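You operate a simulated robot arm through the tools that you are given. There is no shell and no other tool.

Carry out the task below with a simulated robot arm. There is one attempt and no reset: what you move stays moved.

JOB
Hold the valve marked 75 in the clamp, close it, then stand it in the leak tester.
Fine: Free the clamp again and slide the clear hood over the valve.

Only the result counts: the job must be done as asked and must still hold three seconds after the hand-in. Knocking over, shifting, dropping, spilling or breaking anything else fails it.

ROBOT AND FRAMES
A 7-joint arm with a two-finger parallel gripper, fixed in place. Base frame: the origin is at the foot of the arm, x ahead of it, y to its left, z up; the work surface is at about z = 0.85. Units: m, degrees, N and s.
With the tool pointing down near the work surface it reaches from about 0.24 to 0.68 m from the base axis. Its first joint turns from -66.0 to 66.0 degrees. Payload 2.4 kg.
Tool frame: the origin (TCP) lies between the finger pads and is the grasp point; the fingertips stand 0.03 m ahead of it; z points along the fingers, y is the line along which they close. The gripper opens to 0.094 m. The fingers are 0.028 m wide and 0.01 m thick; the gripper's body (0.05 by 0.096 m) begins 0.055 m behind the TCP.
Orientation is that of the tool frame in the base frame, as [roll, pitch, yaw] about the fixed x, y, z axes, in that order (R = Rz(yaw) Ry(pitch) Rx(roll)). With the fingers straight down and closing along the base's y, the tool's x points along the base's -x, its y along +y and its z along -z.

CONTROLS
- The arm moves only by the tool nudge_tool. Its argument "commands" is a list of rows, each a list of 7 numbers: the shift along the base's x, y, z in m, then the turn, a rotation vector about the base's x, y, z in degrees, then the finger opening in m, from 0 to 0.094. In form: [[tx, ty, tz, ax, ay, az, grip], ...]. A call has 1 to 20 rows; each row is the pose to reach, as a shift and turn from the pose commanded when the call began. Each row takes 0.2 s and may step no farther than 0.05 m and 8.6 degrees from the row before; otherwise, or with a gripper value out of range, the whole call is refused. A pose out of reach is approached as far as the arm can. The call stops where the force on the tool passes 40 N (or 10 N more than at its start, if that is more) or the arm is blocked; 0.2 s more then pass. The fingers move at their own pace (about 0.153 m/s each) and stop on an object; they squeeze with about 31 N. The grip force told is the motor's: it shows also when the fingers shut on nothing. Time passes only in rows, and 0.2 s behind the last, so rows that repeat a pose let the fingers close. It gives the time, the measured TCP pose, the force on the tool (base axes), the opening and the grip force at its end, in the units of the frame above (readings bear some noise), with the torque about the TCP (base axes, N m) and any sound that the robot's microphone picked up.
- Cameras (640 x 400 px; columns grow to the right, rows downward): "scene" is fixed at [0.018, 0.4631, 1.4429]; the picture's right is [-0.89, -0.45, 0.00], its down [-0.26, 0.52, -0.81] and it looks along [0.37, -0.73, -0.58] (base axes); focal length 350 px, centre (320, 200). "wrist" rides on the gripper at [0.076, 0.014, -0.102] in the tool frame; the picture's right is [-0.18, 0.98, 0.00], its down [-0.75, -0.14, -0.64] and it looks along [-0.63, -0.12, 0.77] (tool axes); focal length 243 px, centre (320, 200). There is no depth. A picture from a camera that has moved, and an enlarged one, comes with that camera's place and axes in the base frame and with its lens.
- grab_frame(camera): a new picture of that camera. The clock stands still meanwhile.
- inspect(camera, box): a new picture of the part [left, top, right, bottom] of that camera's present view, enlarged. The clock stands still meanwhile.
- hand_in(): hands the job in; it is judged then, once.

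Nothing tells you positions but the pictures and the camera data. Unless the task says otherwise, let go and move clear before handing in.

The tools are called after ">>>" as a command line: name --pt "numbers of a row" for each row, then --argument value for the rest, lists and objects as JSON in quotes. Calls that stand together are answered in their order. nudge_tool: Moves the arm, as the interface text tells. Its arguments: {"type":"object","properties":{"commands":{"type":"array"}},"required":["commands"]} The other tools are called the same way: grab_frame (camera) takes a picture; inspect (camera, box) takes an enlarged picture of a part of a camera's view; hand_in () hands the job in.

At the start:

```text
t: 0.0
tcp_pos: [0.368, 0.0248, 1.1592]
orientation: [180.0, 0.0, -179.9]
wrist_force: [0.2, 0.4, 0.4]
moment: [0.02, -0.02, 0.01]
width: 0.0941
finger_force: 0.0
```

scene: 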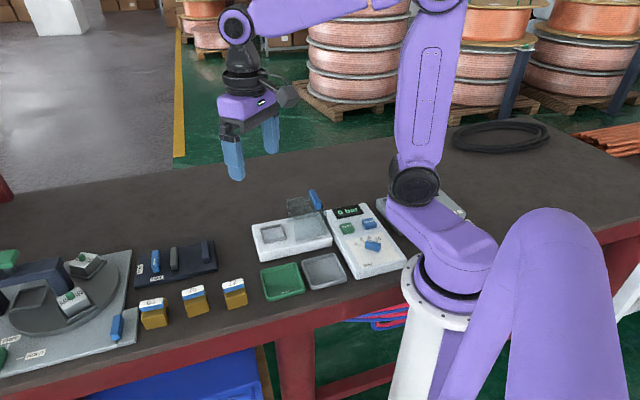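
wrist: 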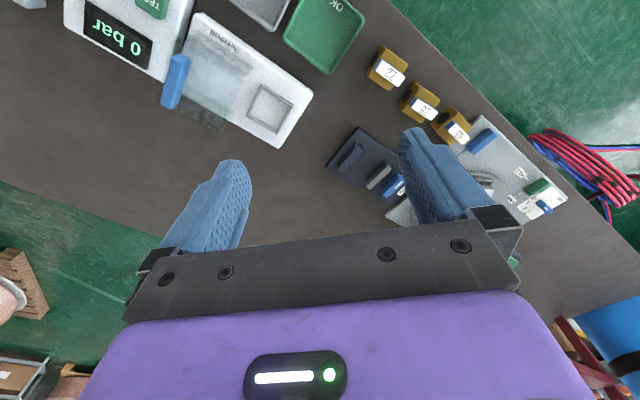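

I see three yellow valves in a row, a black clamp strip behind them, a white leak tester with a hood, and a turntable device on the left. I'll look closer before moving anything.

>>> inspect --camera "scene" --box '[120, 230, 260, 340]'

>>> inspect --camera "scene" --box '[240, 180, 420, 310]'

>>> inspect --camera "scene" --box '[0, 230, 150, 390]'

>>> inspect --camera "wrist" --box '[320, 20, 600, 240]'

>>> inspect --camera "wrist" --box '[60, 0, 360, 160]'

```text
3.64 times, centred on (190, 285) of scene
camera zoom: at [0.018, 0.4631, 1.4429], right [-0.89, -0.45, 0.0], down [-0.26, 0.52, -0.81], along [0.37, -0.73, -0.58], focal length 1271 px, centre (793, -109)
```

zoom: 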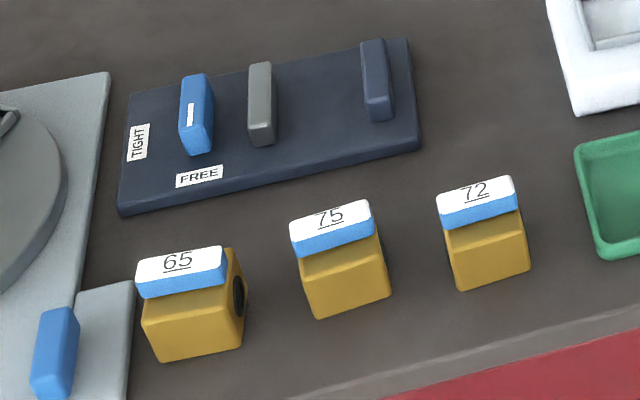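

```text
3.08 times, centred on (330, 245) of scene
camera zoom: at [0.018, 0.4631, 1.4429], right [-0.89, -0.45, 0.0], down [-0.26, 0.52, -0.81], along [0.37, -0.73, -0.58], focal length 1076 px, centre (289, 62)
```

zoom: 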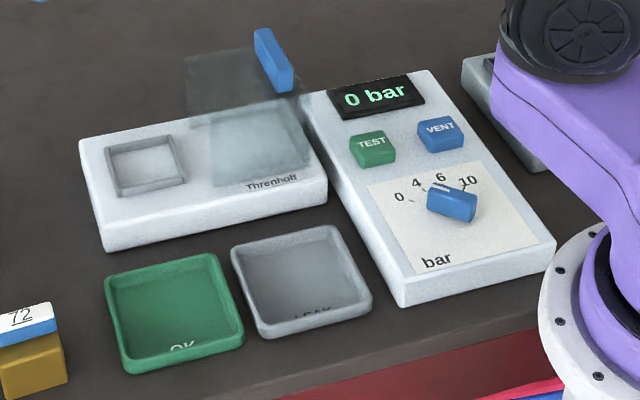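

```text
2.50 times, centred on (75, 310) of scene
camera zoom: at [0.018, 0.4631, 1.4429], right [-0.89, -0.45, 0.0], down [-0.26, 0.52, -0.81], along [0.37, -0.73, -0.58], focal length 874 px, centre (932, -75)
```

zoom: 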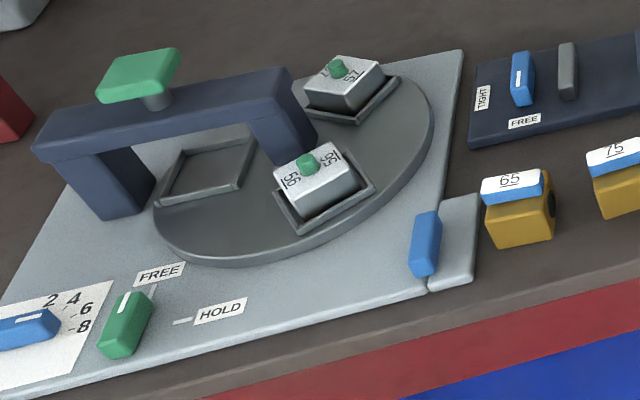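

```text
1.82 times, centred on (460, 130) of wrist
camera zoom: at [0.2923, 0.0381, 1.2624], right [0.18, 0.98, 0.0], down [0.75, -0.14, 0.64], along [0.63, -0.12, -0.77], focal length 441 px, centre (66, 327)
```

zoom: 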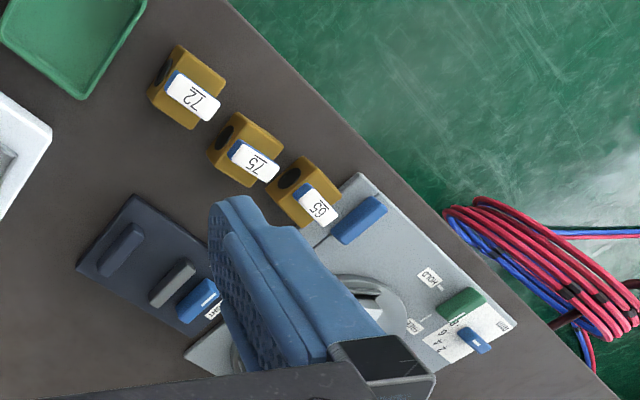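

```text
2.13 times, centred on (210, 80) of wrist
camera zoom: at [0.2923, 0.0381, 1.2624], right [0.18, 0.98, 0.0], down [0.75, -0.14, 0.64], along [0.63, -0.12, -0.77], focal length 518 px, centre (555, 456)
```

zoom: 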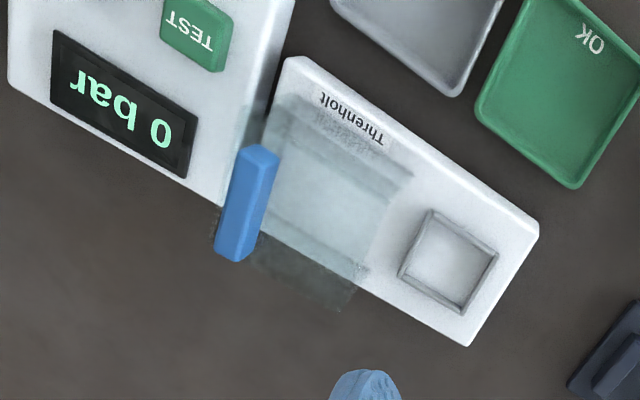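

The 75 valve is at about (0.44, 0.16). The clamp is behind it at about (0.55, 0.1), and the tester is near (0.3, 0). I'll move the wrist camera closer to the valves and clamp for a better look.

>>> nudge_tool --pt "-0.01 0.035 -0.024 0 0 0 0.094" --pt "-0.022 0.07 -0.048 0 0 0 0.094" --pt "-0.034 0.105 -0.072 0 0 0 0.094" --pt "-0.046 0.14 -0.096 0 0 0 0.094" --pt "-0.06 0.165 -0.12 0 0 0 0.094" --pt "-0.06 0.165 -0.12 0 0 0 0.094"

>>> grab_frame --camera "wrist"

>>> grab_frame --camera "scene"

```text
t: 1.4
tcp_pos: [0.3076, 0.1881, 1.0395]
orientation: [-180.0, 0.0, 180.0]
wrist_force: [-0.5, -0.3, 0.5]
moment: [0.03, 0.01, 0.02]
width: 0.094
finger_force: 0.1
```

```text
taken
camera wrist: at [0.2329, 0.2036, 1.1418], right [0.18, 0.98, 0.0], down [0.75, -0.14, 0.64], along [0.63, -0.12, -0.77], focal length 243 px, centre (320, 200)
```

wrist: 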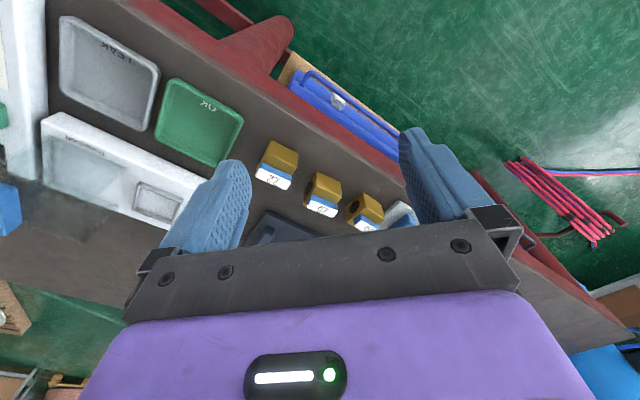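

```text
taken
```

scene: 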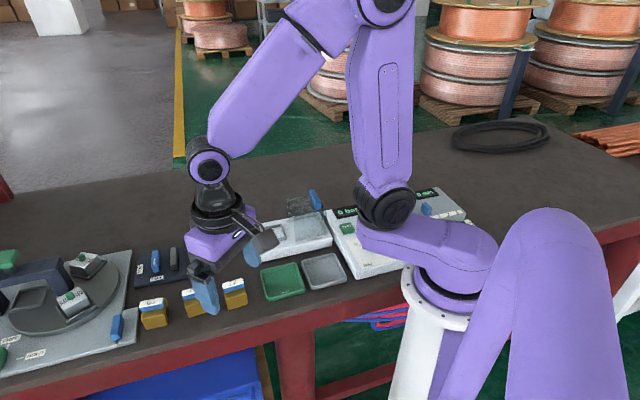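

The gripper hides the lower half of the wrist picture, so I'll move forward in x to bring the valves and clamp into its upper half.

>>> nudge_tool --pt "0.05 -0.01 0 0 0 0 0.094" --pt "0.1 -0.02 0 0 0 0 0.094" --pt "0.14 -0.03 0 0 0 0 0.094" --pt "0.14 -0.03 0 0 0 0 0.094"

>>> grab_frame --camera "wrist"

>>> inspect --camera "wrist" --box '[200, 20, 440, 170]'

```text
refused: row 1 steps farther than a row can; nothing moved
```

```text
taken
camera wrist: at [0.2329, 0.2036, 1.1418], right [0.18, 0.98, 0.0], down [0.75, -0.14, 0.64], along [0.63, -0.12, -0.77], focal length 243 px, centre (320, 200)
```

wrist: 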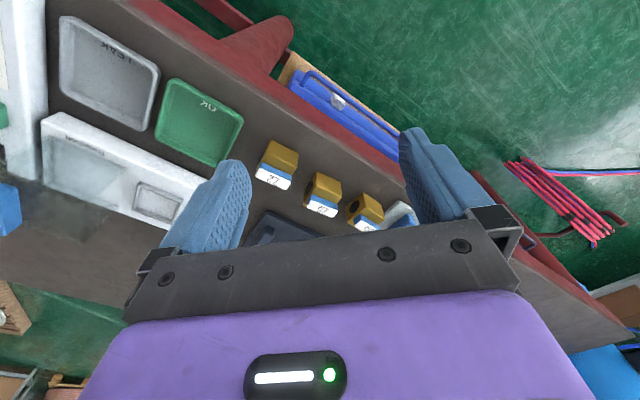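

```text
2.67 times, centred on (320, 95) of wrist
camera zoom: at [0.2329, 0.2036, 1.1418], right [0.18, 0.98, 0.0], down [0.75, -0.14, 0.64], along [0.63, -0.12, -0.77], focal length 647 px, centre (320, 480)
```

zoom: 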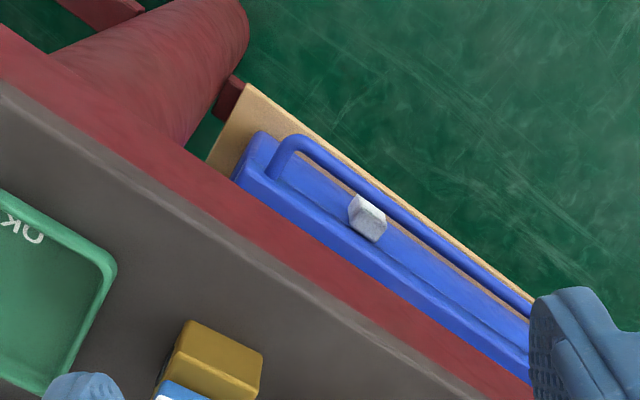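

The step was slightly too long and was refused, so I'll repeat the move in smaller rows.

>>> nudge_tool --pt "0.04 -0.01 0 0 0 0 0.094" --pt "0.08 -0.02 0 0 0 0 0.094" --pt "0.12 -0.03 0 0 0 0 0.094" --pt "0.16 -0.03 0 0 0 0 0.094" --pt "0.16 -0.03 0 0 0 0 0.094"

>>> grab_frame --camera "wrist"

>>> inspect --camera "wrist" --box '[200, 20, 440, 170]'

```text
t: 2.6
tcp_pos: [0.4682, 0.1579, 1.0386]
orientation: [179.9, 0.0, -179.9]
wrist_force: [-0.6, -0.8, -0.1]
moment: [0.03, 0.01, -0.01]
width: 0.0938
finger_force: 0.1
```

```text
taken
camera wrist: at [0.3929, 0.1726, 1.1417], right [0.18, 0.98, 0.0], down [0.75, -0.14, 0.64], along [0.63, -0.12, -0.77], focal length 243 px, centre (320, 200)
```

wrist: 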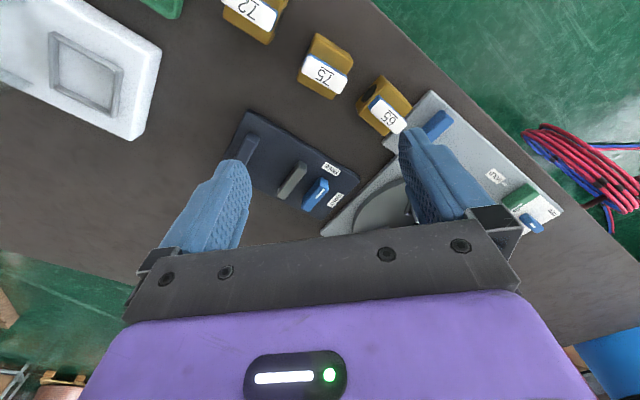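

```text
2.67 times, centred on (320, 95) of wrist
camera zoom: at [0.3929, 0.1726, 1.1417], right [0.18, 0.98, 0.0], down [0.75, -0.14, 0.64], along [0.63, -0.12, -0.77], focal length 647 px, centre (320, 480)
```

zoom: 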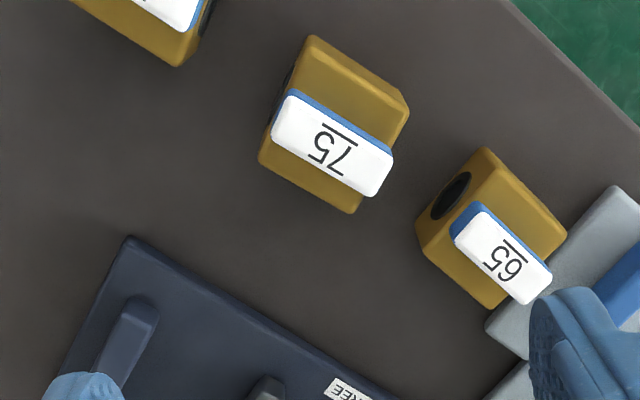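

Valve 75 is at about (0.446, 0.167), with its handle top at z ≈ 0.90. The handle lies along the port axis, so the valve is open. Next I'll view the clamp from above.

>>> nudge_tool --pt "0.03 -0.017 0 0 0 0 0.094" --pt "0.06 -0.034 0 0 0 0 0.094" --pt "0.09 -0.05 0 0 0 0 0.094" --pt "0.09 -0.05 0 0 0 0 0.094"

>>> grab_frame --camera "wrist"

>>> inspect --camera "wrist" --box '[200, 0, 440, 150]'

>>> inspect --camera "wrist" --box '[230, 80, 390, 180]'

>>> grab_frame --camera "scene"

```text
t: 3.6
tcp_pos: [0.5576, 0.109, 1.0403]
orientation: [179.9, 0.0, -179.9]
wrist_force: [1.2, 0.3, 0.6]
moment: [-0.03, 0.03, -0.03]
width: 0.0939
finger_force: 0.0
```

```text
taken
camera wrist: at [0.4833, 0.1229, 1.1424], right [0.18, 0.98, 0.0], down [0.75, -0.14, 0.64], along [0.63, -0.12, -0.77], focal length 243 px, centre (320, 200)
```

wrist: 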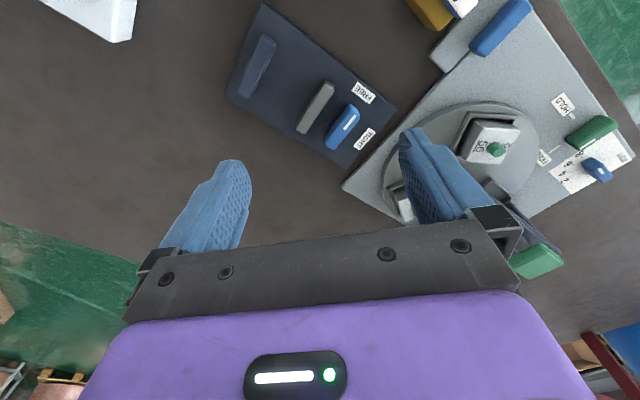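

```text
2.67 times, centred on (320, 75) of wrist
camera zoom: at [0.4833, 0.1229, 1.1424], right [0.18, 0.98, 0.0], down [0.75, -0.14, 0.64], along [0.63, -0.12, -0.77], focal length 647 px, centre (320, 533)
```

zoom: 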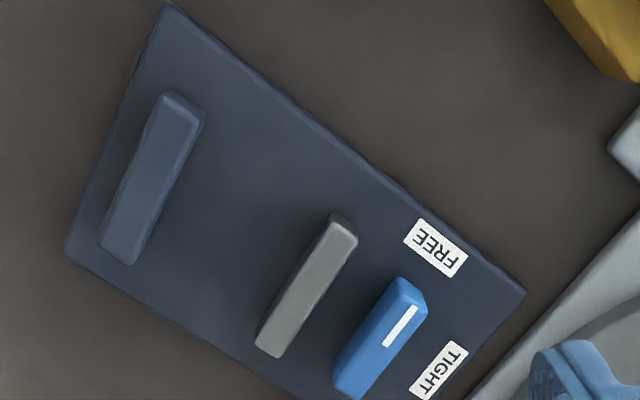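

```text
4.00 times, centred on (310, 130) of wrist
camera zoom: at [0.4833, 0.1229, 1.1424], right [0.18, 0.98, 0.0], down [0.75, -0.14, 0.64], along [0.63, -0.12, -0.77], focal length 970 px, centre (360, 480)
```

zoom: 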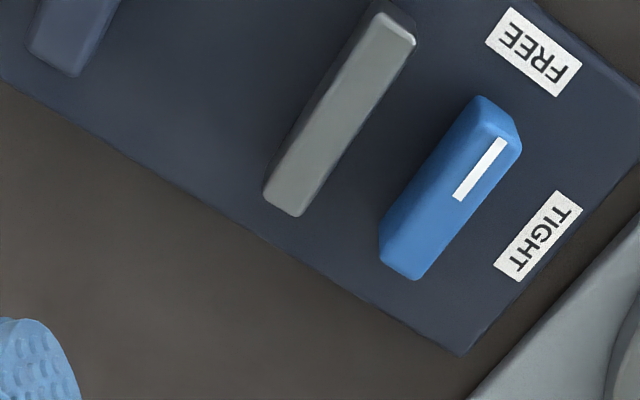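

```text
taken
```

scene: 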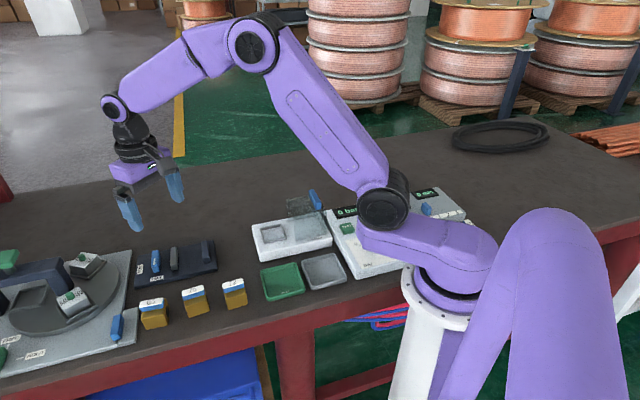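

The clamp plate lies at 45° in the base frame, with its slot centre near (0.549, 0.076). The lever is centred near (0.600, 0.126) and has to turn −90° from FREE to TIGHT. I'll test in the air how far the wrist can yaw that way.

>>> nudge_tool --pt "0 0 0 0 0 -8.5 0.094" --pt "0 0 0 0 0 -17 0.094" --pt "0 0 0 0 0 -25.5 0.094" --pt "0 0 0 0 0 -34 0.094" --pt "0 0 0 0 0 -42.5 0.094" --pt "0 0 0 0 0 -51 0.094" --pt "0 0 0 0 0 -59.5 0.094" --pt "0 0 0 0 0 -68 0.094" --pt "0 0 0 0 0 -76.5 0.094" --pt "0 0 0 0 0 -85 0.094" --pt "0 0 0 0 0 -93.5 0.094" --pt "0 0 0 0 0 -102 0.094" --pt "0 0 0 0 0 -110.5 0.094" --pt "0 0 0 0 0 -119 0.094" --pt "0 0 0 0 0 -127.5 0.094" --pt "0 0 0 0 0 -135 0.094" --pt "0 0 0 0 0 -140 0.094"

>>> grab_frame --camera "wrist"

```text
t: 7.2
tcp_pos: [0.5582, 0.1092, 1.0398]
orientation: [179.9, 0.0, 39.9]
wrist_force: [0.3, -0.2, -0.9]
moment: [0.02, -0.02, -0.01]
width: 0.0941
finger_force: 0.1
```

```text
taken
camera wrist: at [0.6263, 0.147, 1.1426], right [0.49, -0.87, 0.0], down [-0.67, -0.37, 0.64], along [-0.56, -0.31, -0.77], focal length 243 px, centre (320, 200)
```

wrist: 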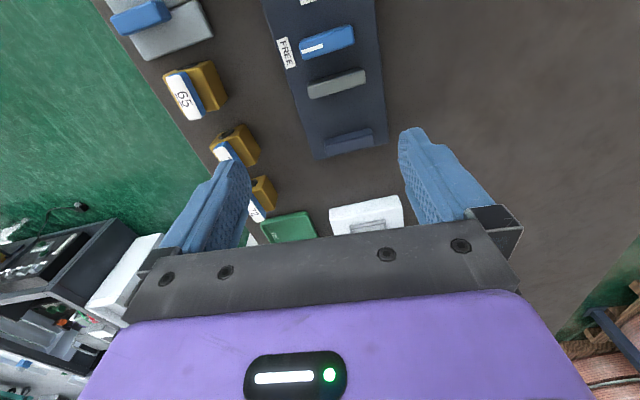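

A yaw of −140° is reachable. I'll inspect the valves and clamp from this viewpoint.

>>> inspect --camera "wrist" --box '[150, 40, 310, 140]'

>>> inspect --camera "wrist" --box '[250, 0, 410, 160]'

>>> inspect --camera "wrist" --box '[200, 110, 280, 160]'

```text
4.00 times, centred on (230, 90) of wrist
camera zoom: at [0.6263, 0.147, 1.1426], right [0.49, -0.87, 0.0], down [-0.67, -0.37, 0.64], along [-0.56, -0.31, -0.77], focal length 970 px, centre (680, 640)
```

zoom: 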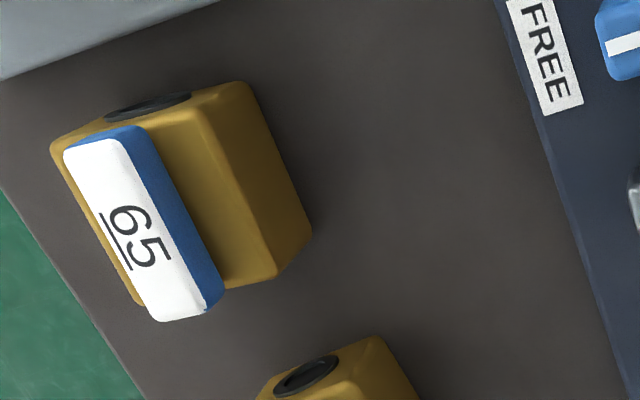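

```text
2.50 times, centred on (330, 80) of wrist
camera zoom: at [0.6263, 0.147, 1.1426], right [0.49, -0.87, 0.0], down [-0.67, -0.37, 0.64], along [-0.56, -0.31, -0.77], focal length 606 px, centre (295, 500)
```

zoom: 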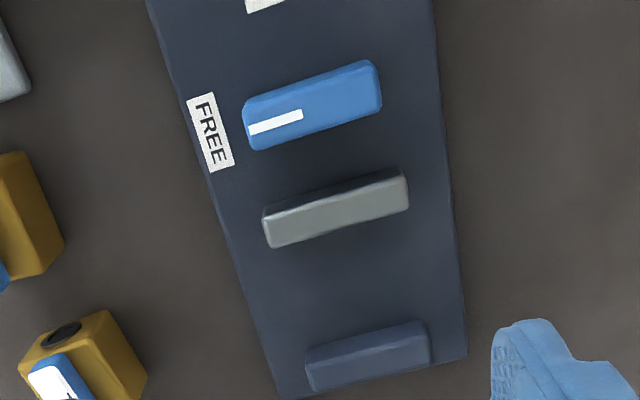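

```text
8.00 times, centred on (240, 135) of wrist
camera zoom: at [0.6263, 0.147, 1.1426], right [0.49, -0.87, 0.0], down [-0.67, -0.37, 0.64], along [-0.56, -0.31, -0.77], focal length 1941 px, centre (960, 720)
```

zoom: 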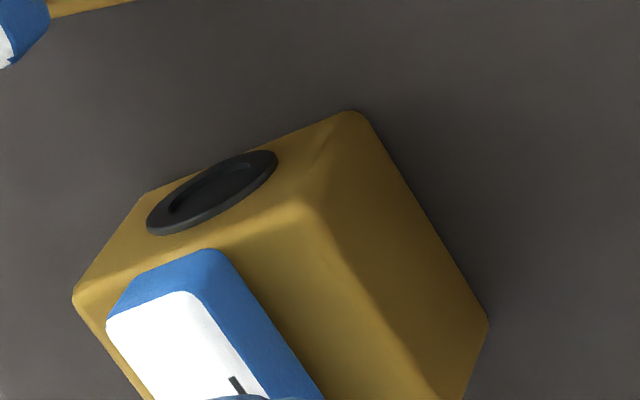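

Everything is consistent: clamp gap about 0.055 m and valve body about 0.04 m. I'll hover over valve 75 with the fingers set to close on its two solid sides, then check alignment.

>>> nudge_tool --pt "-0.03 0.015 -0.01 0 0 4 0.094" --pt "-0.06 0.03 -0.02 0 0 9 0.094" --pt "-0.09 0.045 -0.03 0 0 9 0.094" --pt "-0.1125 0.058 -0.05 0 0 9 0.094" --pt "-0.1125 0.058 -0.06 0 0 9 0.094" --pt "-0.1125 0.058 -0.06 0 0 9 0.094"

>>> grab_frame --camera "wrist"

>>> inspect --camera "wrist" --box '[240, 60, 400, 160]'

>>> inspect --camera "scene" --box '[120, 210, 260, 340]'

```text
t: 8.6
tcp_pos: [0.4442, 0.1656, 0.9795]
orientation: [-180.0, 0.0, 48.9]
wrist_force: [0.0, -0.7, 0.6]
moment: [0.02, 0.0, 0.0]
width: 0.0941
finger_force: 0.2
```

```text
taken
camera wrist: at [0.5068, 0.2151, 1.0823], right [0.62, -0.78, 0.0], down [-0.6, -0.48, 0.64], along [-0.5, -0.4, -0.77], focal length 243 px, centre (320, 200)
```

wrist: 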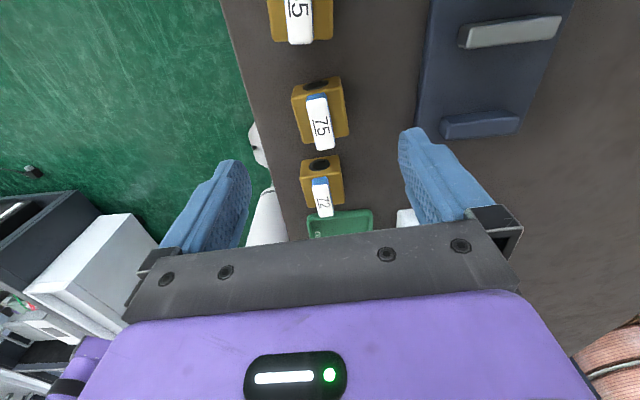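

```text
4.00 times, centred on (320, 110) of wrist
camera zoom: at [0.5068, 0.2151, 1.0823], right [0.62, -0.78, 0.0], down [-0.6, -0.48, 0.64], along [-0.5, -0.4, -0.77], focal length 970 px, centre (320, 560)
```

zoom: 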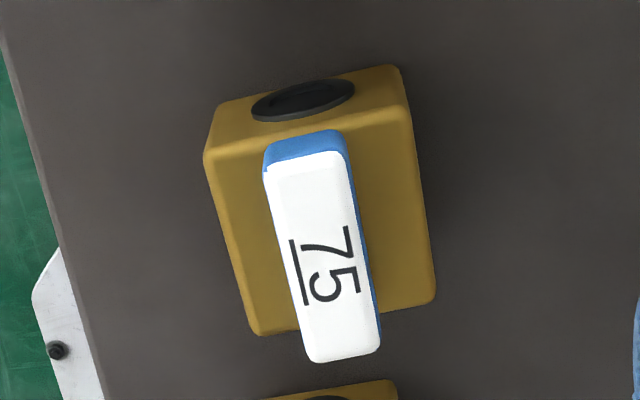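

```text
3.08 times, centred on (190, 275) of scene
camera zoom: at [0.018, 0.4631, 1.4429], right [-0.89, -0.45, 0.0], down [-0.26, 0.52, -0.81], along [0.37, -0.73, -0.58], focal length 1076 px, centre (720, -31)
```

zoom: 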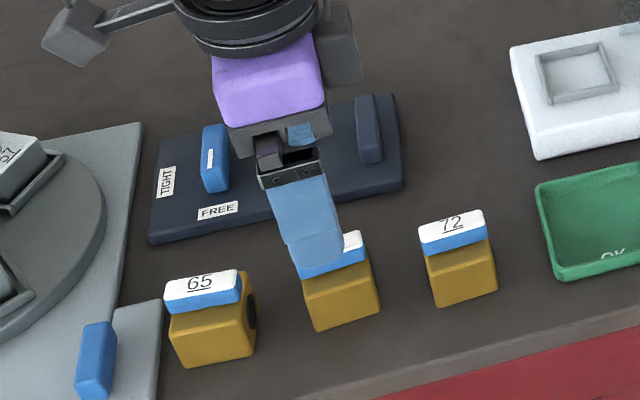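

The gripper is aligned over valve 75 to within about 2 mm and 1°, so I'll descend and grip the body.

>>> nudge_tool --pt "0.0017 -0.0002 -0.03 0 0 0 0.08" --pt "0.0017 -0.0002 -0.06 0 0 0 0.08" --pt "0.0017 -0.0002 -0.08 0 0 0 0.08" --pt "0.0017 -0.0002 -0.0915 0 0 0 0.08" --pt "0.0017 -0.0002 -0.0915 0 0 0 0.08" --pt "0.0017 -0.0002 -0.0915 0 0 0 0.06" --pt "0.0017 -0.0002 -0.0915 0 0 0 0.045" --pt "0.0017 -0.0002 -0.0915 0 0 0 0.03" --pt "0.0017 -0.0002 -0.0915 0 0 0 0.03" --pt "0.0017 -0.0002 -0.0915 0 0 0 0.03"

>>> grab_frame --camera "wrist"

>>> inspect --camera "scene" --box '[120, 210, 260, 340]'

```text
t: 10.7
tcp_pos: [0.4476, 0.1673, 0.8915]
orientation: [179.9, -0.3, 49.1]
wrist_force: [-2.7, -0.9, 9.6]
moment: [0.14, 0.21, -0.01]
width: 0.0419
finger_force: 10.7
stopped in row 10: the force on the tool passed its limit at 41 N (the readings are from after the stop); the commanded pose is now the measured one
```

```text
taken
camera wrist: at [0.5087, 0.215, 0.9933], right [0.62, -0.78, 0.0], down [-0.6, -0.48, 0.64], along [-0.5, -0.4, -0.77], focal length 243 px, centre (320, 200)
```

wrist: 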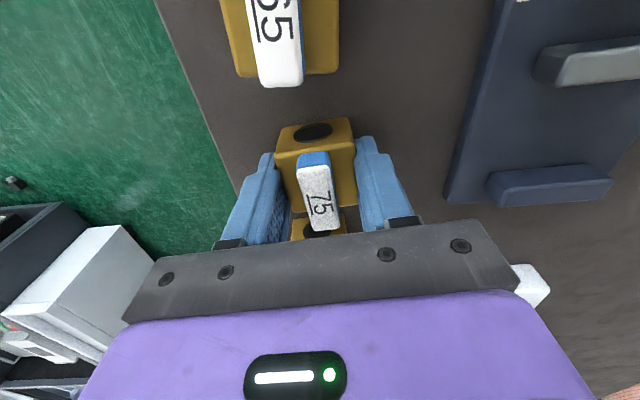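

```text
3.08 times, centred on (190, 275) of scene
camera zoom: at [0.0178, 0.463, 1.4429], right [-0.89, -0.45, 0.0], down [-0.26, 0.52, -0.81], along [0.37, -0.73, -0.58], focal length 1076 px, centre (720, -31)
```

zoom: 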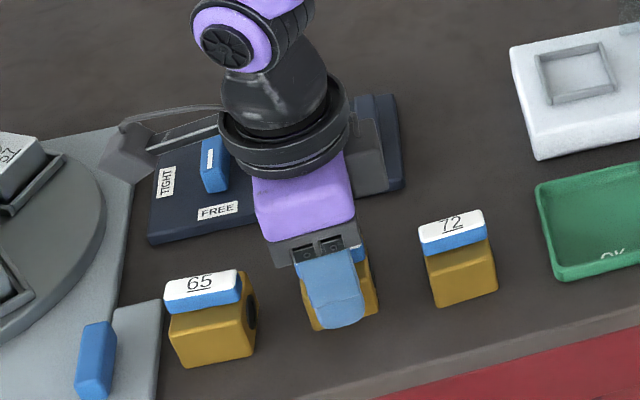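

The force limit tripped as the fingers closed, but the valve sits properly between the pads. I'll let the grip settle, then lift a little.

>>> nudge_tool --pt "0 0 0 0 0 0 0.03" --pt "0 0 0 0 0 0 0.03" --pt "0 0 0 0 0 0 0.03"

>>> nudge_tool --pt "0 0 0.005 0 0 0 0.03" --pt "0 0 0.015 0 0 0 0.03" --pt "0 0 0.03 0 0 0 0.03" --pt "0 0 0.05 0 0 0 0.03" --pt "0 0 0.05 0 0 0 0.03"

>>> grab_frame --camera "wrist"

>>> inspect --camera "scene" --box '[120, 180, 260, 310]'

```text
t: 11.5
tcp_pos: [0.4476, 0.1687, 0.8915]
orientation: [179.9, -0.2, 49.0]
wrist_force: [-6.4, -1.7, 20.0]
moment: [0.02, 0.58, 0.05]
width: 0.0418
finger_force: 31.3
```

```text
t: 12.7
tcp_pos: [0.4475, 0.168, 0.94]
orientation: [179.8, -0.2, 49.0]
wrist_force: [0.5, 0.0, -3.9]
moment: [0.01, 0.03, -0.01]
width: 0.0419
finger_force: 30.8
```

```text
taken
camera wrist: at [0.5091, 0.2149, 1.043], right [0.62, -0.78, 0.0], down [-0.6, -0.48, 0.64], along [-0.5, -0.4, -0.77], focal length 243 px, centre (320, 200)
```

wrist: 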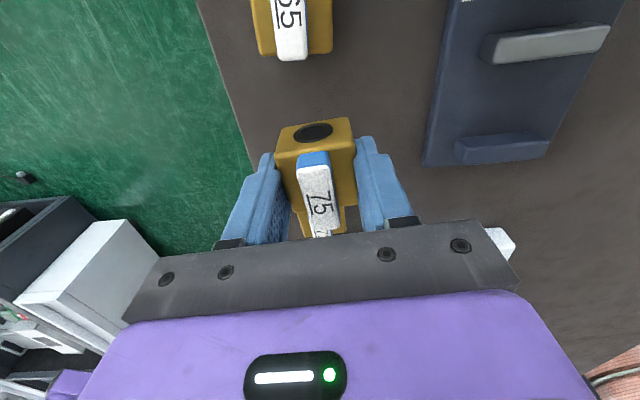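

```text
3.08 times, centred on (190, 245) of scene
camera zoom: at [0.018, 0.4631, 1.4429], right [-0.89, -0.45, 0.0], down [-0.26, 0.52, -0.81], along [0.37, -0.73, -0.58], focal length 1076 px, centre (720, 62)
```

zoom: 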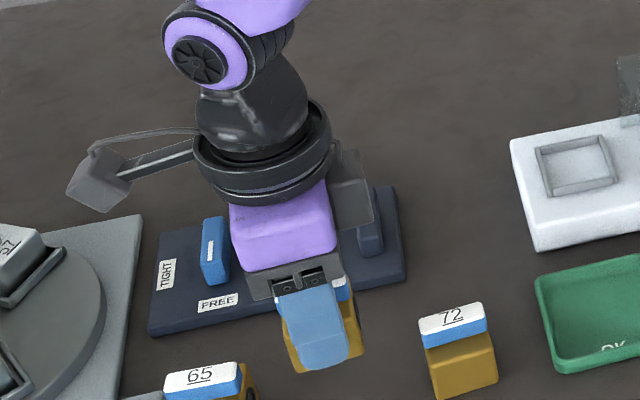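

Valve 75 is lifted and held upright. I'll measure how it sits relative to the tool before carrying it to the clamp.

>>> inspect --camera "wrist" --box '[240, 100, 400, 250]'

```text
2.67 times, centred on (320, 175) of wrist
camera zoom: at [0.5091, 0.2149, 1.043], right [0.62, -0.78, 0.0], down [-0.6, -0.48, 0.64], along [-0.5, -0.4, -0.77], focal length 647 px, centre (320, 267)
```

zoom: 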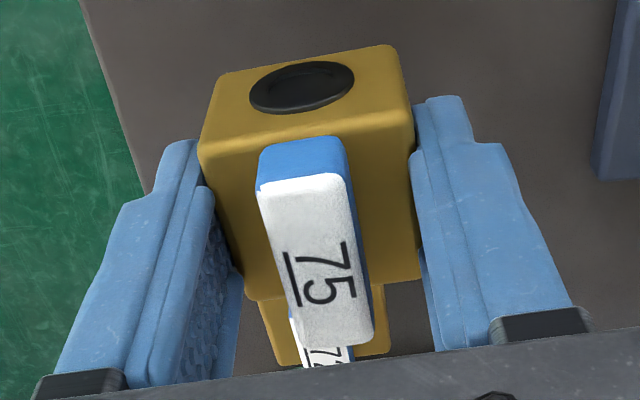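

The valve is centred in the grip. I'll carry it above the clamp slot at about (0.547, 0.075), square it to the jaws, and check before lowering.

>>> nudge_tool --pt "0 0 0.02 0 0 -4 0.03" --pt "0.03 -0.028 0.03 0 0 -4 0.03" --pt "0.06 -0.056 0.03 0 0 -4 0.03" --pt "0.09 -0.084 0.03 0 0 -4 0.03" --pt "0.0998 -0.093 0.03 0 0 -4 0.03" --pt "0.0998 -0.093 0.03 0 0 -4 0.03"

>>> grab_frame --camera "wrist"

>>> inspect --camera "wrist" --box '[220, 0, 420, 125]'

>>> inspect --camera "scene" --box '[120, 180, 260, 310]'

```text
t: 14.1
tcp_pos: [0.547, 0.0743, 0.9708]
orientation: [179.9, -0.2, 45.0]
wrist_force: [0.0, 0.1, -3.2]
moment: [0.01, 0.0, -0.02]
width: 0.0419
finger_force: 30.6
```

```text
taken
camera wrist: at [0.6116, 0.1176, 1.0736], right [0.57, -0.82, 0.0], down [-0.63, -0.43, 0.64], along [-0.53, -0.36, -0.77], focal length 243 px, centre (320, 200)
```

wrist: 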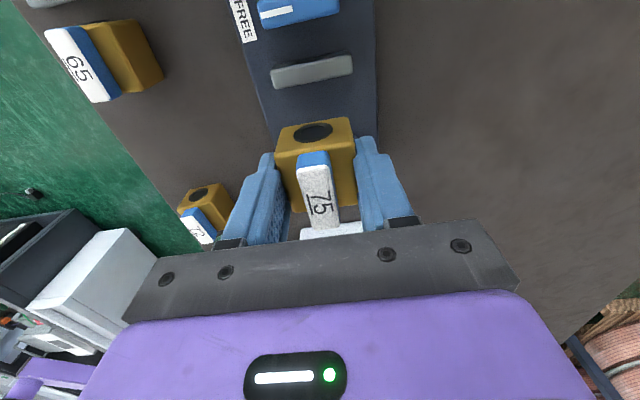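

```text
3.20 times, centred on (320, 62) of wrist
camera zoom: at [0.6116, 0.1176, 1.0736], right [0.57, -0.82, 0.0], down [-0.63, -0.43, 0.64], along [-0.53, -0.36, -0.77], focal length 776 px, centre (320, 640)
```

zoom: 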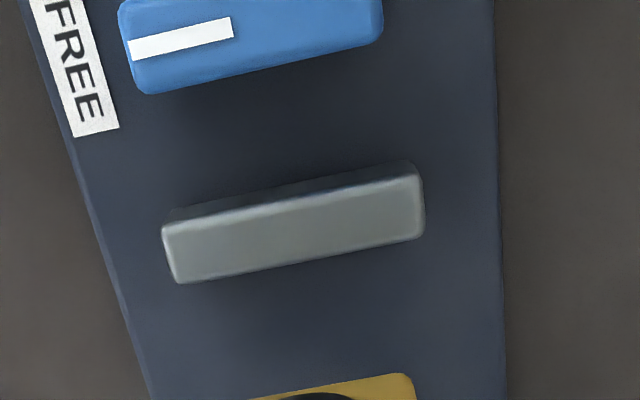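

```text
3.08 times, centred on (190, 245) of scene
camera zoom: at [0.0181, 0.4631, 1.4429], right [-0.89, -0.45, 0.0], down [-0.26, 0.52, -0.81], along [0.37, -0.73, -0.58], focal length 1076 px, centre (720, 62)
```

zoom: 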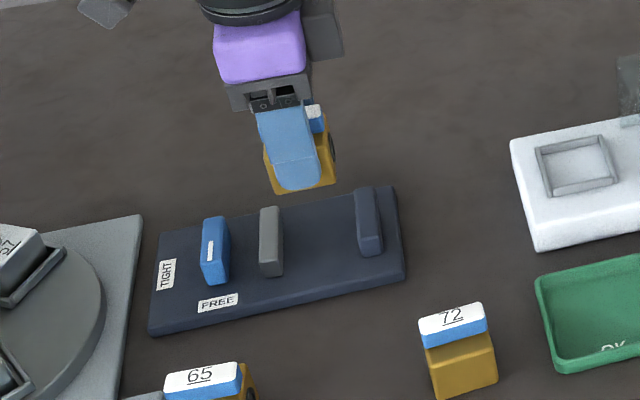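

The jaws and valve line up, with about 7 mm clearance on each side. I'll lower the valve onto the clamp plate, taking small steps at the end.

>>> nudge_tool --pt "0.0007 0.0007 -0.025 0 0 0 0.03" --pt "0.0007 0.0007 -0.05 0 0 0 0.03" --pt "0.0007 0.0007 -0.062 0 0 0 0.03" --pt "0.0007 0.0007 -0.066 0 0 0 0.03" --pt "0.0007 0.0007 -0.068 0 0 0 0.03" --pt "0.0007 0.0007 -0.069 0 0 0 0.03" --pt "0.0007 0.0007 -0.069 0 0 0 0.03"

>>> inspect --camera "scene" --box '[120, 210, 240, 310]'

>>> grab_frame --camera "wrist"

```text
t: 15.7
tcp_pos: [0.5473, 0.0747, 0.9026]
orientation: [179.9, -0.2, 45.0]
wrist_force: [-7.8, -0.2, 20.3]
moment: [0.2, 0.85, 0.07]
width: 0.0416
finger_force: 30.9
```

```text
4.00 times, centred on (180, 260) of scene
camera zoom: at [0.0174, 0.463, 1.4429], right [-0.89, -0.45, 0.0], down [-0.26, 0.52, -0.81], along [0.37, -0.73, -0.58], focal length 1398 px, centre (880, -40)
```

zoom: 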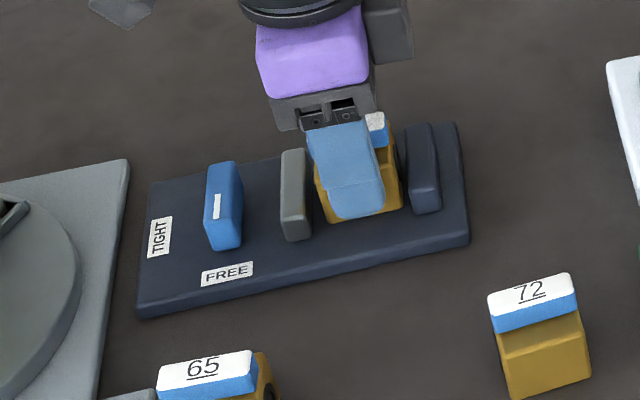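

```text
taken
camera wrist: at [0.6123, 0.1184, 1.0055], right [0.57, -0.82, 0.0], down [-0.64, -0.43, 0.64], along [-0.53, -0.36, -0.77], focal length 243 px, centre (320, 200)
```

wrist: 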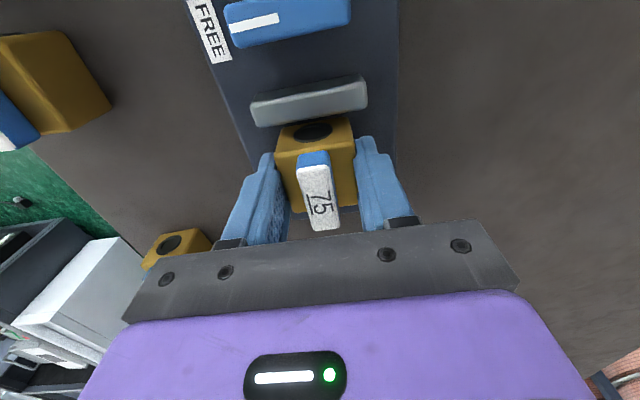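

The valve is down on the plate between the jaws, with contact force showing. I'll release it and rise.

>>> nudge_tool --pt "0 0 0.0005 0 0 0 0.045" --pt "0 0 0.0005 0 0 0 0.06" --pt "0 0 0.0005 0 0 0 0.07" --pt "0 0 0.0005 0 0 0 0.07" --pt "0 0 0.03 0 0 0 0.07" --pt "0 0 0.06 0 0 0 0.07" --pt "0 0 0.09 0 0 0 0.07" --pt "0 0 0.09 0 0 0 0.07"

>>> inspect --camera "scene" --box '[120, 210, 240, 310]'

>>> inspect --camera "wrist" --box '[200, 0, 440, 170]'

```text
t: 17.5
tcp_pos: [0.5478, 0.0742, 0.9923]
orientation: [-180.0, -0.2, 45.0]
wrist_force: [-0.5, -0.9, -0.7]
moment: [-0.01, 0.02, 0.02]
width: 0.0699
finger_force: 0.1
```

```text
4.00 times, centred on (180, 260) of scene
camera zoom: at [0.018, 0.4631, 1.4429], right [-0.89, -0.45, 0.0], down [-0.26, 0.52, -0.81], along [0.37, -0.73, -0.58], focal length 1398 px, centre (880, -40)
```

zoom: 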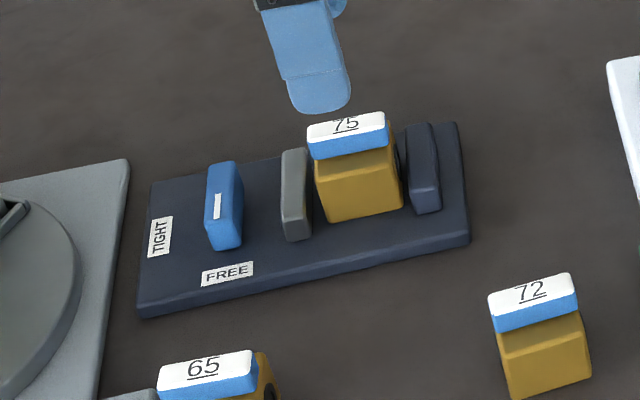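

```text
2.35 times, centred on (320, 85) of wrist
camera zoom: at [0.613, 0.1183, 1.0946], right [0.57, -0.82, 0.0], down [-0.64, -0.43, 0.64], along [-0.53, -0.36, -0.77], focal length 571 px, centre (320, 471)
```

zoom: 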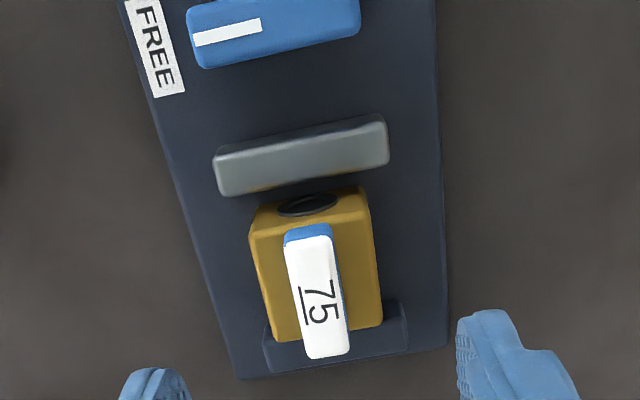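

Valve 75 stands in the clamp, squared to the jaws. Next I'll move above the lever at about (0.601, 0.126), with the fingers turned to straddle it.

>>> nudge_tool --pt "0.01 0.01 0.01 0 0 8.5 0.07" --pt "0.02 0.02 0.01 0 0 17 0.06" --pt "0.03 0.03 0.01 0 0 25.5 0.05" --pt "0.04 0.04 0.01 0 0 34 0.05" --pt "0.05 0.05 0.01 0 0 42.5 0.05" --pt "0.0532 0.0518 0.01 0 0 51 0.04" --pt "0.0532 0.0518 0.01 0 0 59.5 0.04" --pt "0.0532 0.0518 0.01 0 0 68 0.04" --pt "0.0532 0.0518 0.01 0 0 76.5 0.04" --pt "0.0532 0.0518 0.01 0 0 85 0.04" --pt "0.0532 0.0518 0.0 0 0 90 0.04" --pt "0.0532 0.0518 0.0 0 0 90 0.04"

>>> grab_frame --camera "wrist"

>>> inspect --camera "wrist" --box '[220, 50, 420, 175]'

>>> inspect --camera "scene" --box '[120, 190, 240, 310]'

```text
t: 20.1
tcp_pos: [0.6001, 0.1262, 0.9914]
orientation: [179.7, -0.2, 135.1]
wrist_force: [-0.3, 0.1, -0.1]
moment: [-0.01, 0.0, -0.03]
width: 0.04
finger_force: 0.1
```

```text
taken
camera wrist: at [0.5586, 0.19, 1.094], right [0.82, 0.57, 0.0], down [0.43, -0.63, 0.64], along [0.36, -0.53, -0.77], focal length 243 px, centre (320, 200)
```

wrist: 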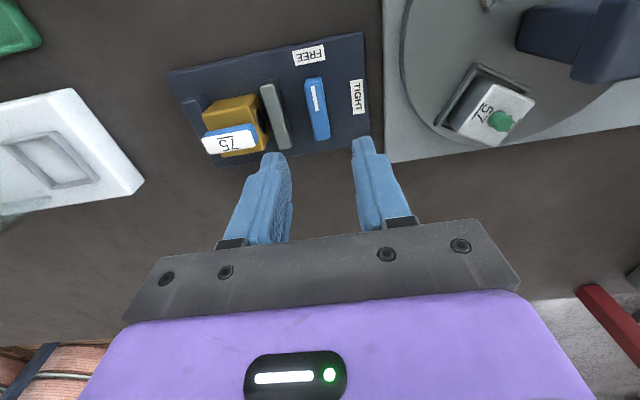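

```text
3.20 times, centred on (320, 112) of wrist
camera zoom: at [0.5586, 0.19, 1.094], right [0.82, 0.57, 0.0], down [0.43, -0.63, 0.64], along [0.36, -0.53, -0.77], focal length 776 px, centre (320, 480)
```

zoom: 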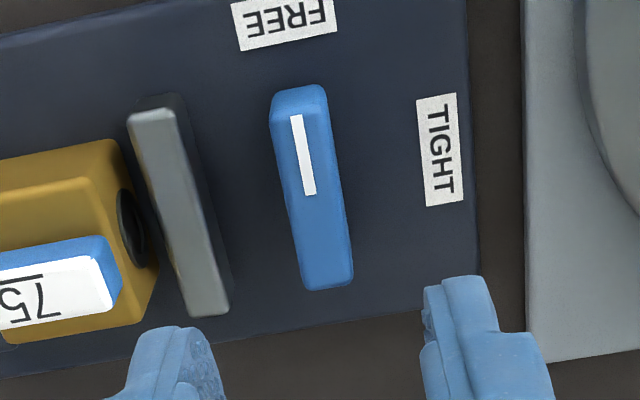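

```text
3.33 times, centred on (180, 250) of scene
camera zoom: at [0.018, 0.4631, 1.4429], right [-0.89, -0.45, 0.0], down [-0.26, 0.52, -0.81], along [0.37, -0.73, -0.58], focal length 1165 px, centre (787, 33)
```

zoom: 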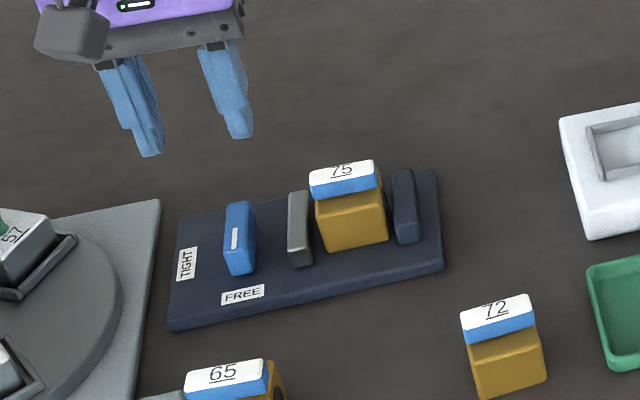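

The lever is centred under the TCP within about 1 mm and aligned. I'll descend with a narrow opening so the inner finger clears the grey jaw, then grip.

>>> nudge_tool --pt "0 0 -0.03 0 0 0 0.032" --pt "0 0 -0.06 0 0 0 0.032" --pt "0 0 -0.08 0 0 0 0.032" --pt "0 0 -0.09 0 0 0 0.032" --pt "0 0 -0.0945 0 0 0 0.032" --pt "0 0 -0.0945 0 0 0 0.024" --pt "0 0 -0.0945 0 0 0 0.016" --pt "0 0 -0.0945 0 0 0 0.008" --pt "0 0 -0.0945 0 0 0 0.008"

>>> inspect --camera "scene" --box '[120, 190, 240, 310]'

>>> grab_frame --camera "wrist"

```text
t: 22.1
tcp_pos: [0.6002, 0.1248, 0.8965]
orientation: [-180.0, -0.3, 135.0]
wrist_force: [-8.2, -5.3, 3.5]
moment: [0.18, 0.47, -0.03]
width: 0.0145
finger_force: 45.3
```

```text
3.33 times, centred on (180, 250) of scene
camera zoom: at [0.0177, 0.4629, 1.4429], right [-0.89, -0.45, 0.0], down [-0.26, 0.52, -0.81], along [0.37, -0.73, -0.58], focal length 1165 px, centre (787, 33)
```

zoom: 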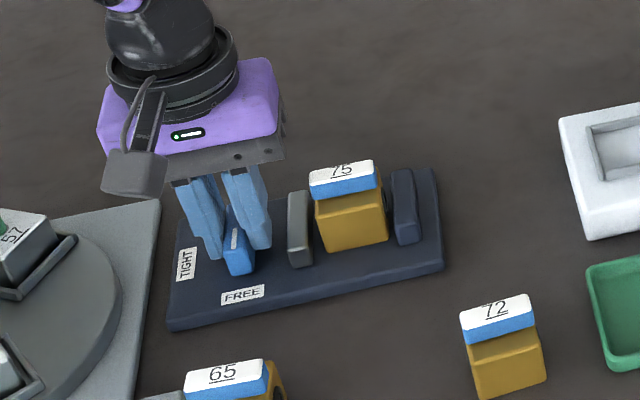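

```text
taken
camera wrist: at [0.5582, 0.1892, 0.9993], right [0.83, 0.56, 0.0], down [0.44, -0.64, 0.64], along [0.36, -0.53, -0.77], focal length 243 px, centre (320, 200)
```

wrist: 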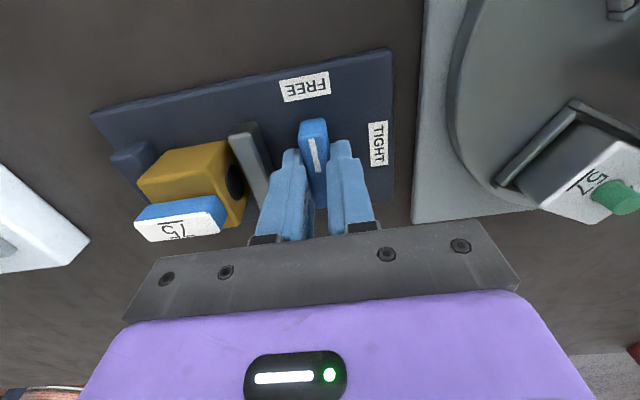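

The lever is gripped. I'll turn it −90° toward TIGHT, watching the forces.

>>> nudge_tool --pt "-0.0007 -0.0007 0 0 0 -7.5 0.008" --pt "-0.0007 -0.0007 0 0 0 -15 0.008" --pt "-0.0007 -0.0007 0 0 0 -22.5 0.008" --pt "-0.0007 -0.0007 0 0 0 -30 0.008" --pt "-0.0007 -0.0007 0 0 0 -37.5 0.008" --pt "-0.0007 -0.0007 0 0 0 -45 0.008" --pt "-0.0007 -0.0007 0 0 0 -52.5 0.008" --pt "-0.0007 -0.0007 0 0 0 -60 0.008" --pt "-0.0007 -0.0007 0 0 0 -67.5 0.008" --pt "-0.0007 -0.0007 0 0 0 -75 0.008" --pt "-0.0007 -0.0007 0 0 0 -82.5 0.008" --pt "-0.0007 -0.0007 0 0 0 -90 0.008" --pt "-0.0007 -0.0007 0 0 0 -90 0.008"

>>> inspect --camera "scene" --box '[120, 190, 240, 310]'

>>> grab_frame --camera "wrist"

```text
t: 24.9
tcp_pos: [0.599, 0.1256, 0.8964]
orientation: [180.0, -0.2, 44.9]
wrist_force: [-16.3, -6.8, -4.3]
moment: [0.63, -0.37, 0.03]
width: 0.0148
finger_force: 45.2
```

```text
3.33 times, centred on (180, 250) of scene
camera zoom: at [0.0176, 0.4629, 1.4429], right [-0.89, -0.45, 0.0], down [-0.26, 0.52, -0.81], along [0.37, -0.73, -0.58], focal length 1165 px, centre (787, 33)
```

zoom: 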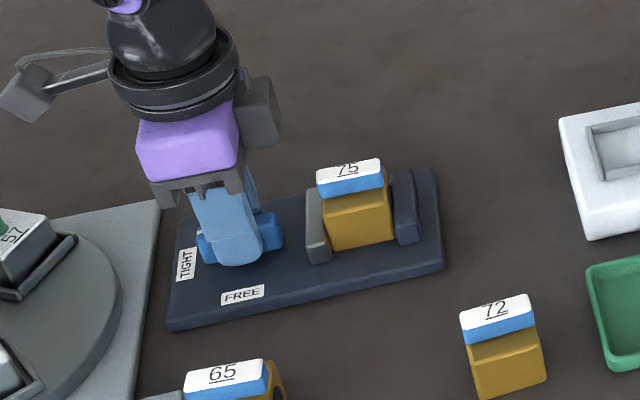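

```text
taken
camera wrist: at [0.6645, 0.1692, 0.999], right [0.56, -0.83, 0.0], down [-0.63, -0.43, 0.64], along [-0.53, -0.36, -0.77], focal length 243 px, centre (320, 200)
```

wrist: 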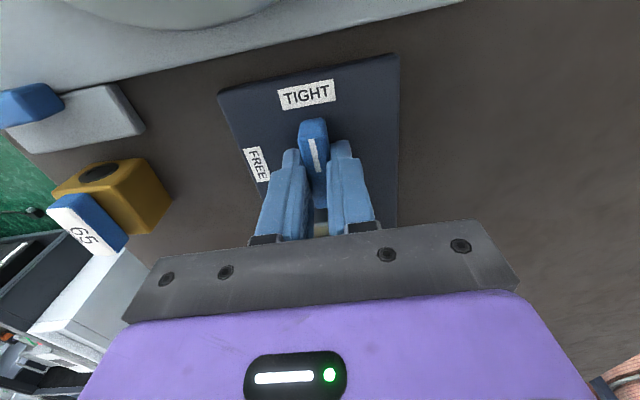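

The clamp jaw has closed on the valve and the lever points at TIGHT. I'll release the lever and rise.

>>> nudge_tool --pt "0 0 0 0 0 0 0.02" --pt "0 0 0 0 0 0 0.035" --pt "0 0 0 0 0 0 0.04" --pt "0 0 0.03 0 0 0 0.04" --pt "0 0 0.06 0 0 0 0.04" --pt "0 0 0.09 0 0 0 0.04" --pt "-0.03 -0.03 0.1 0 0 0 0.04" --pt "-0.0525 -0.053 0.1 0 0 0 0.04" --pt "-0.0525 -0.053 0.1 0 0 0 0.04"

>>> inspect --camera "scene" --box '[120, 190, 240, 310]'

>>> inspect --camera "wrist" --box '[220, 30, 420, 180]'

```text
t: 26.9
tcp_pos: [0.5475, 0.0724, 0.9974]
orientation: [179.9, -0.2, 44.9]
wrist_force: [-0.6, -0.3, 0.0]
moment: [-0.01, 0.0, -0.03]
width: 0.0398
finger_force: 0.2
```

```text
3.33 times, centred on (180, 250) of scene
camera zoom: at [0.018, 0.4631, 1.4429], right [-0.89, -0.45, 0.0], down [-0.26, 0.52, -0.81], along [0.37, -0.73, -0.58], focal length 1165 px, centre (787, 33)
```

zoom: 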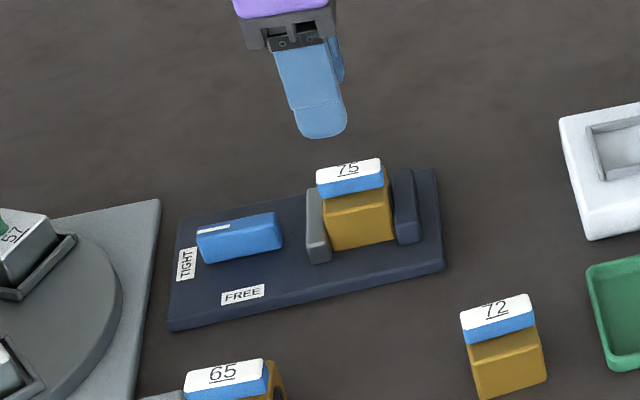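

```text
2.67 times, centred on (320, 105) of wrist
camera zoom: at [0.6122, 0.1159, 1.0995], right [0.57, -0.82, 0.0], down [-0.64, -0.43, 0.64], along [-0.53, -0.36, -0.77], focal length 647 px, centre (320, 453)
```

zoom: 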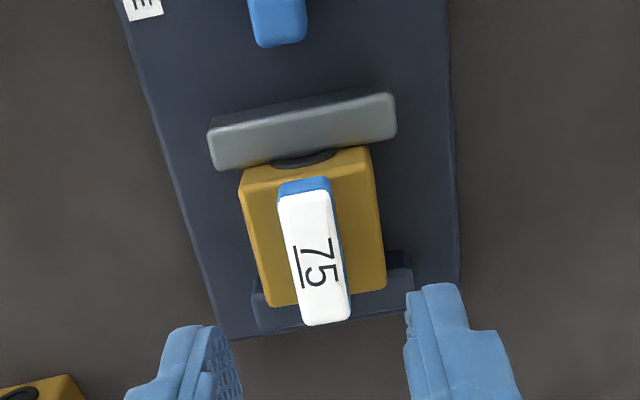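

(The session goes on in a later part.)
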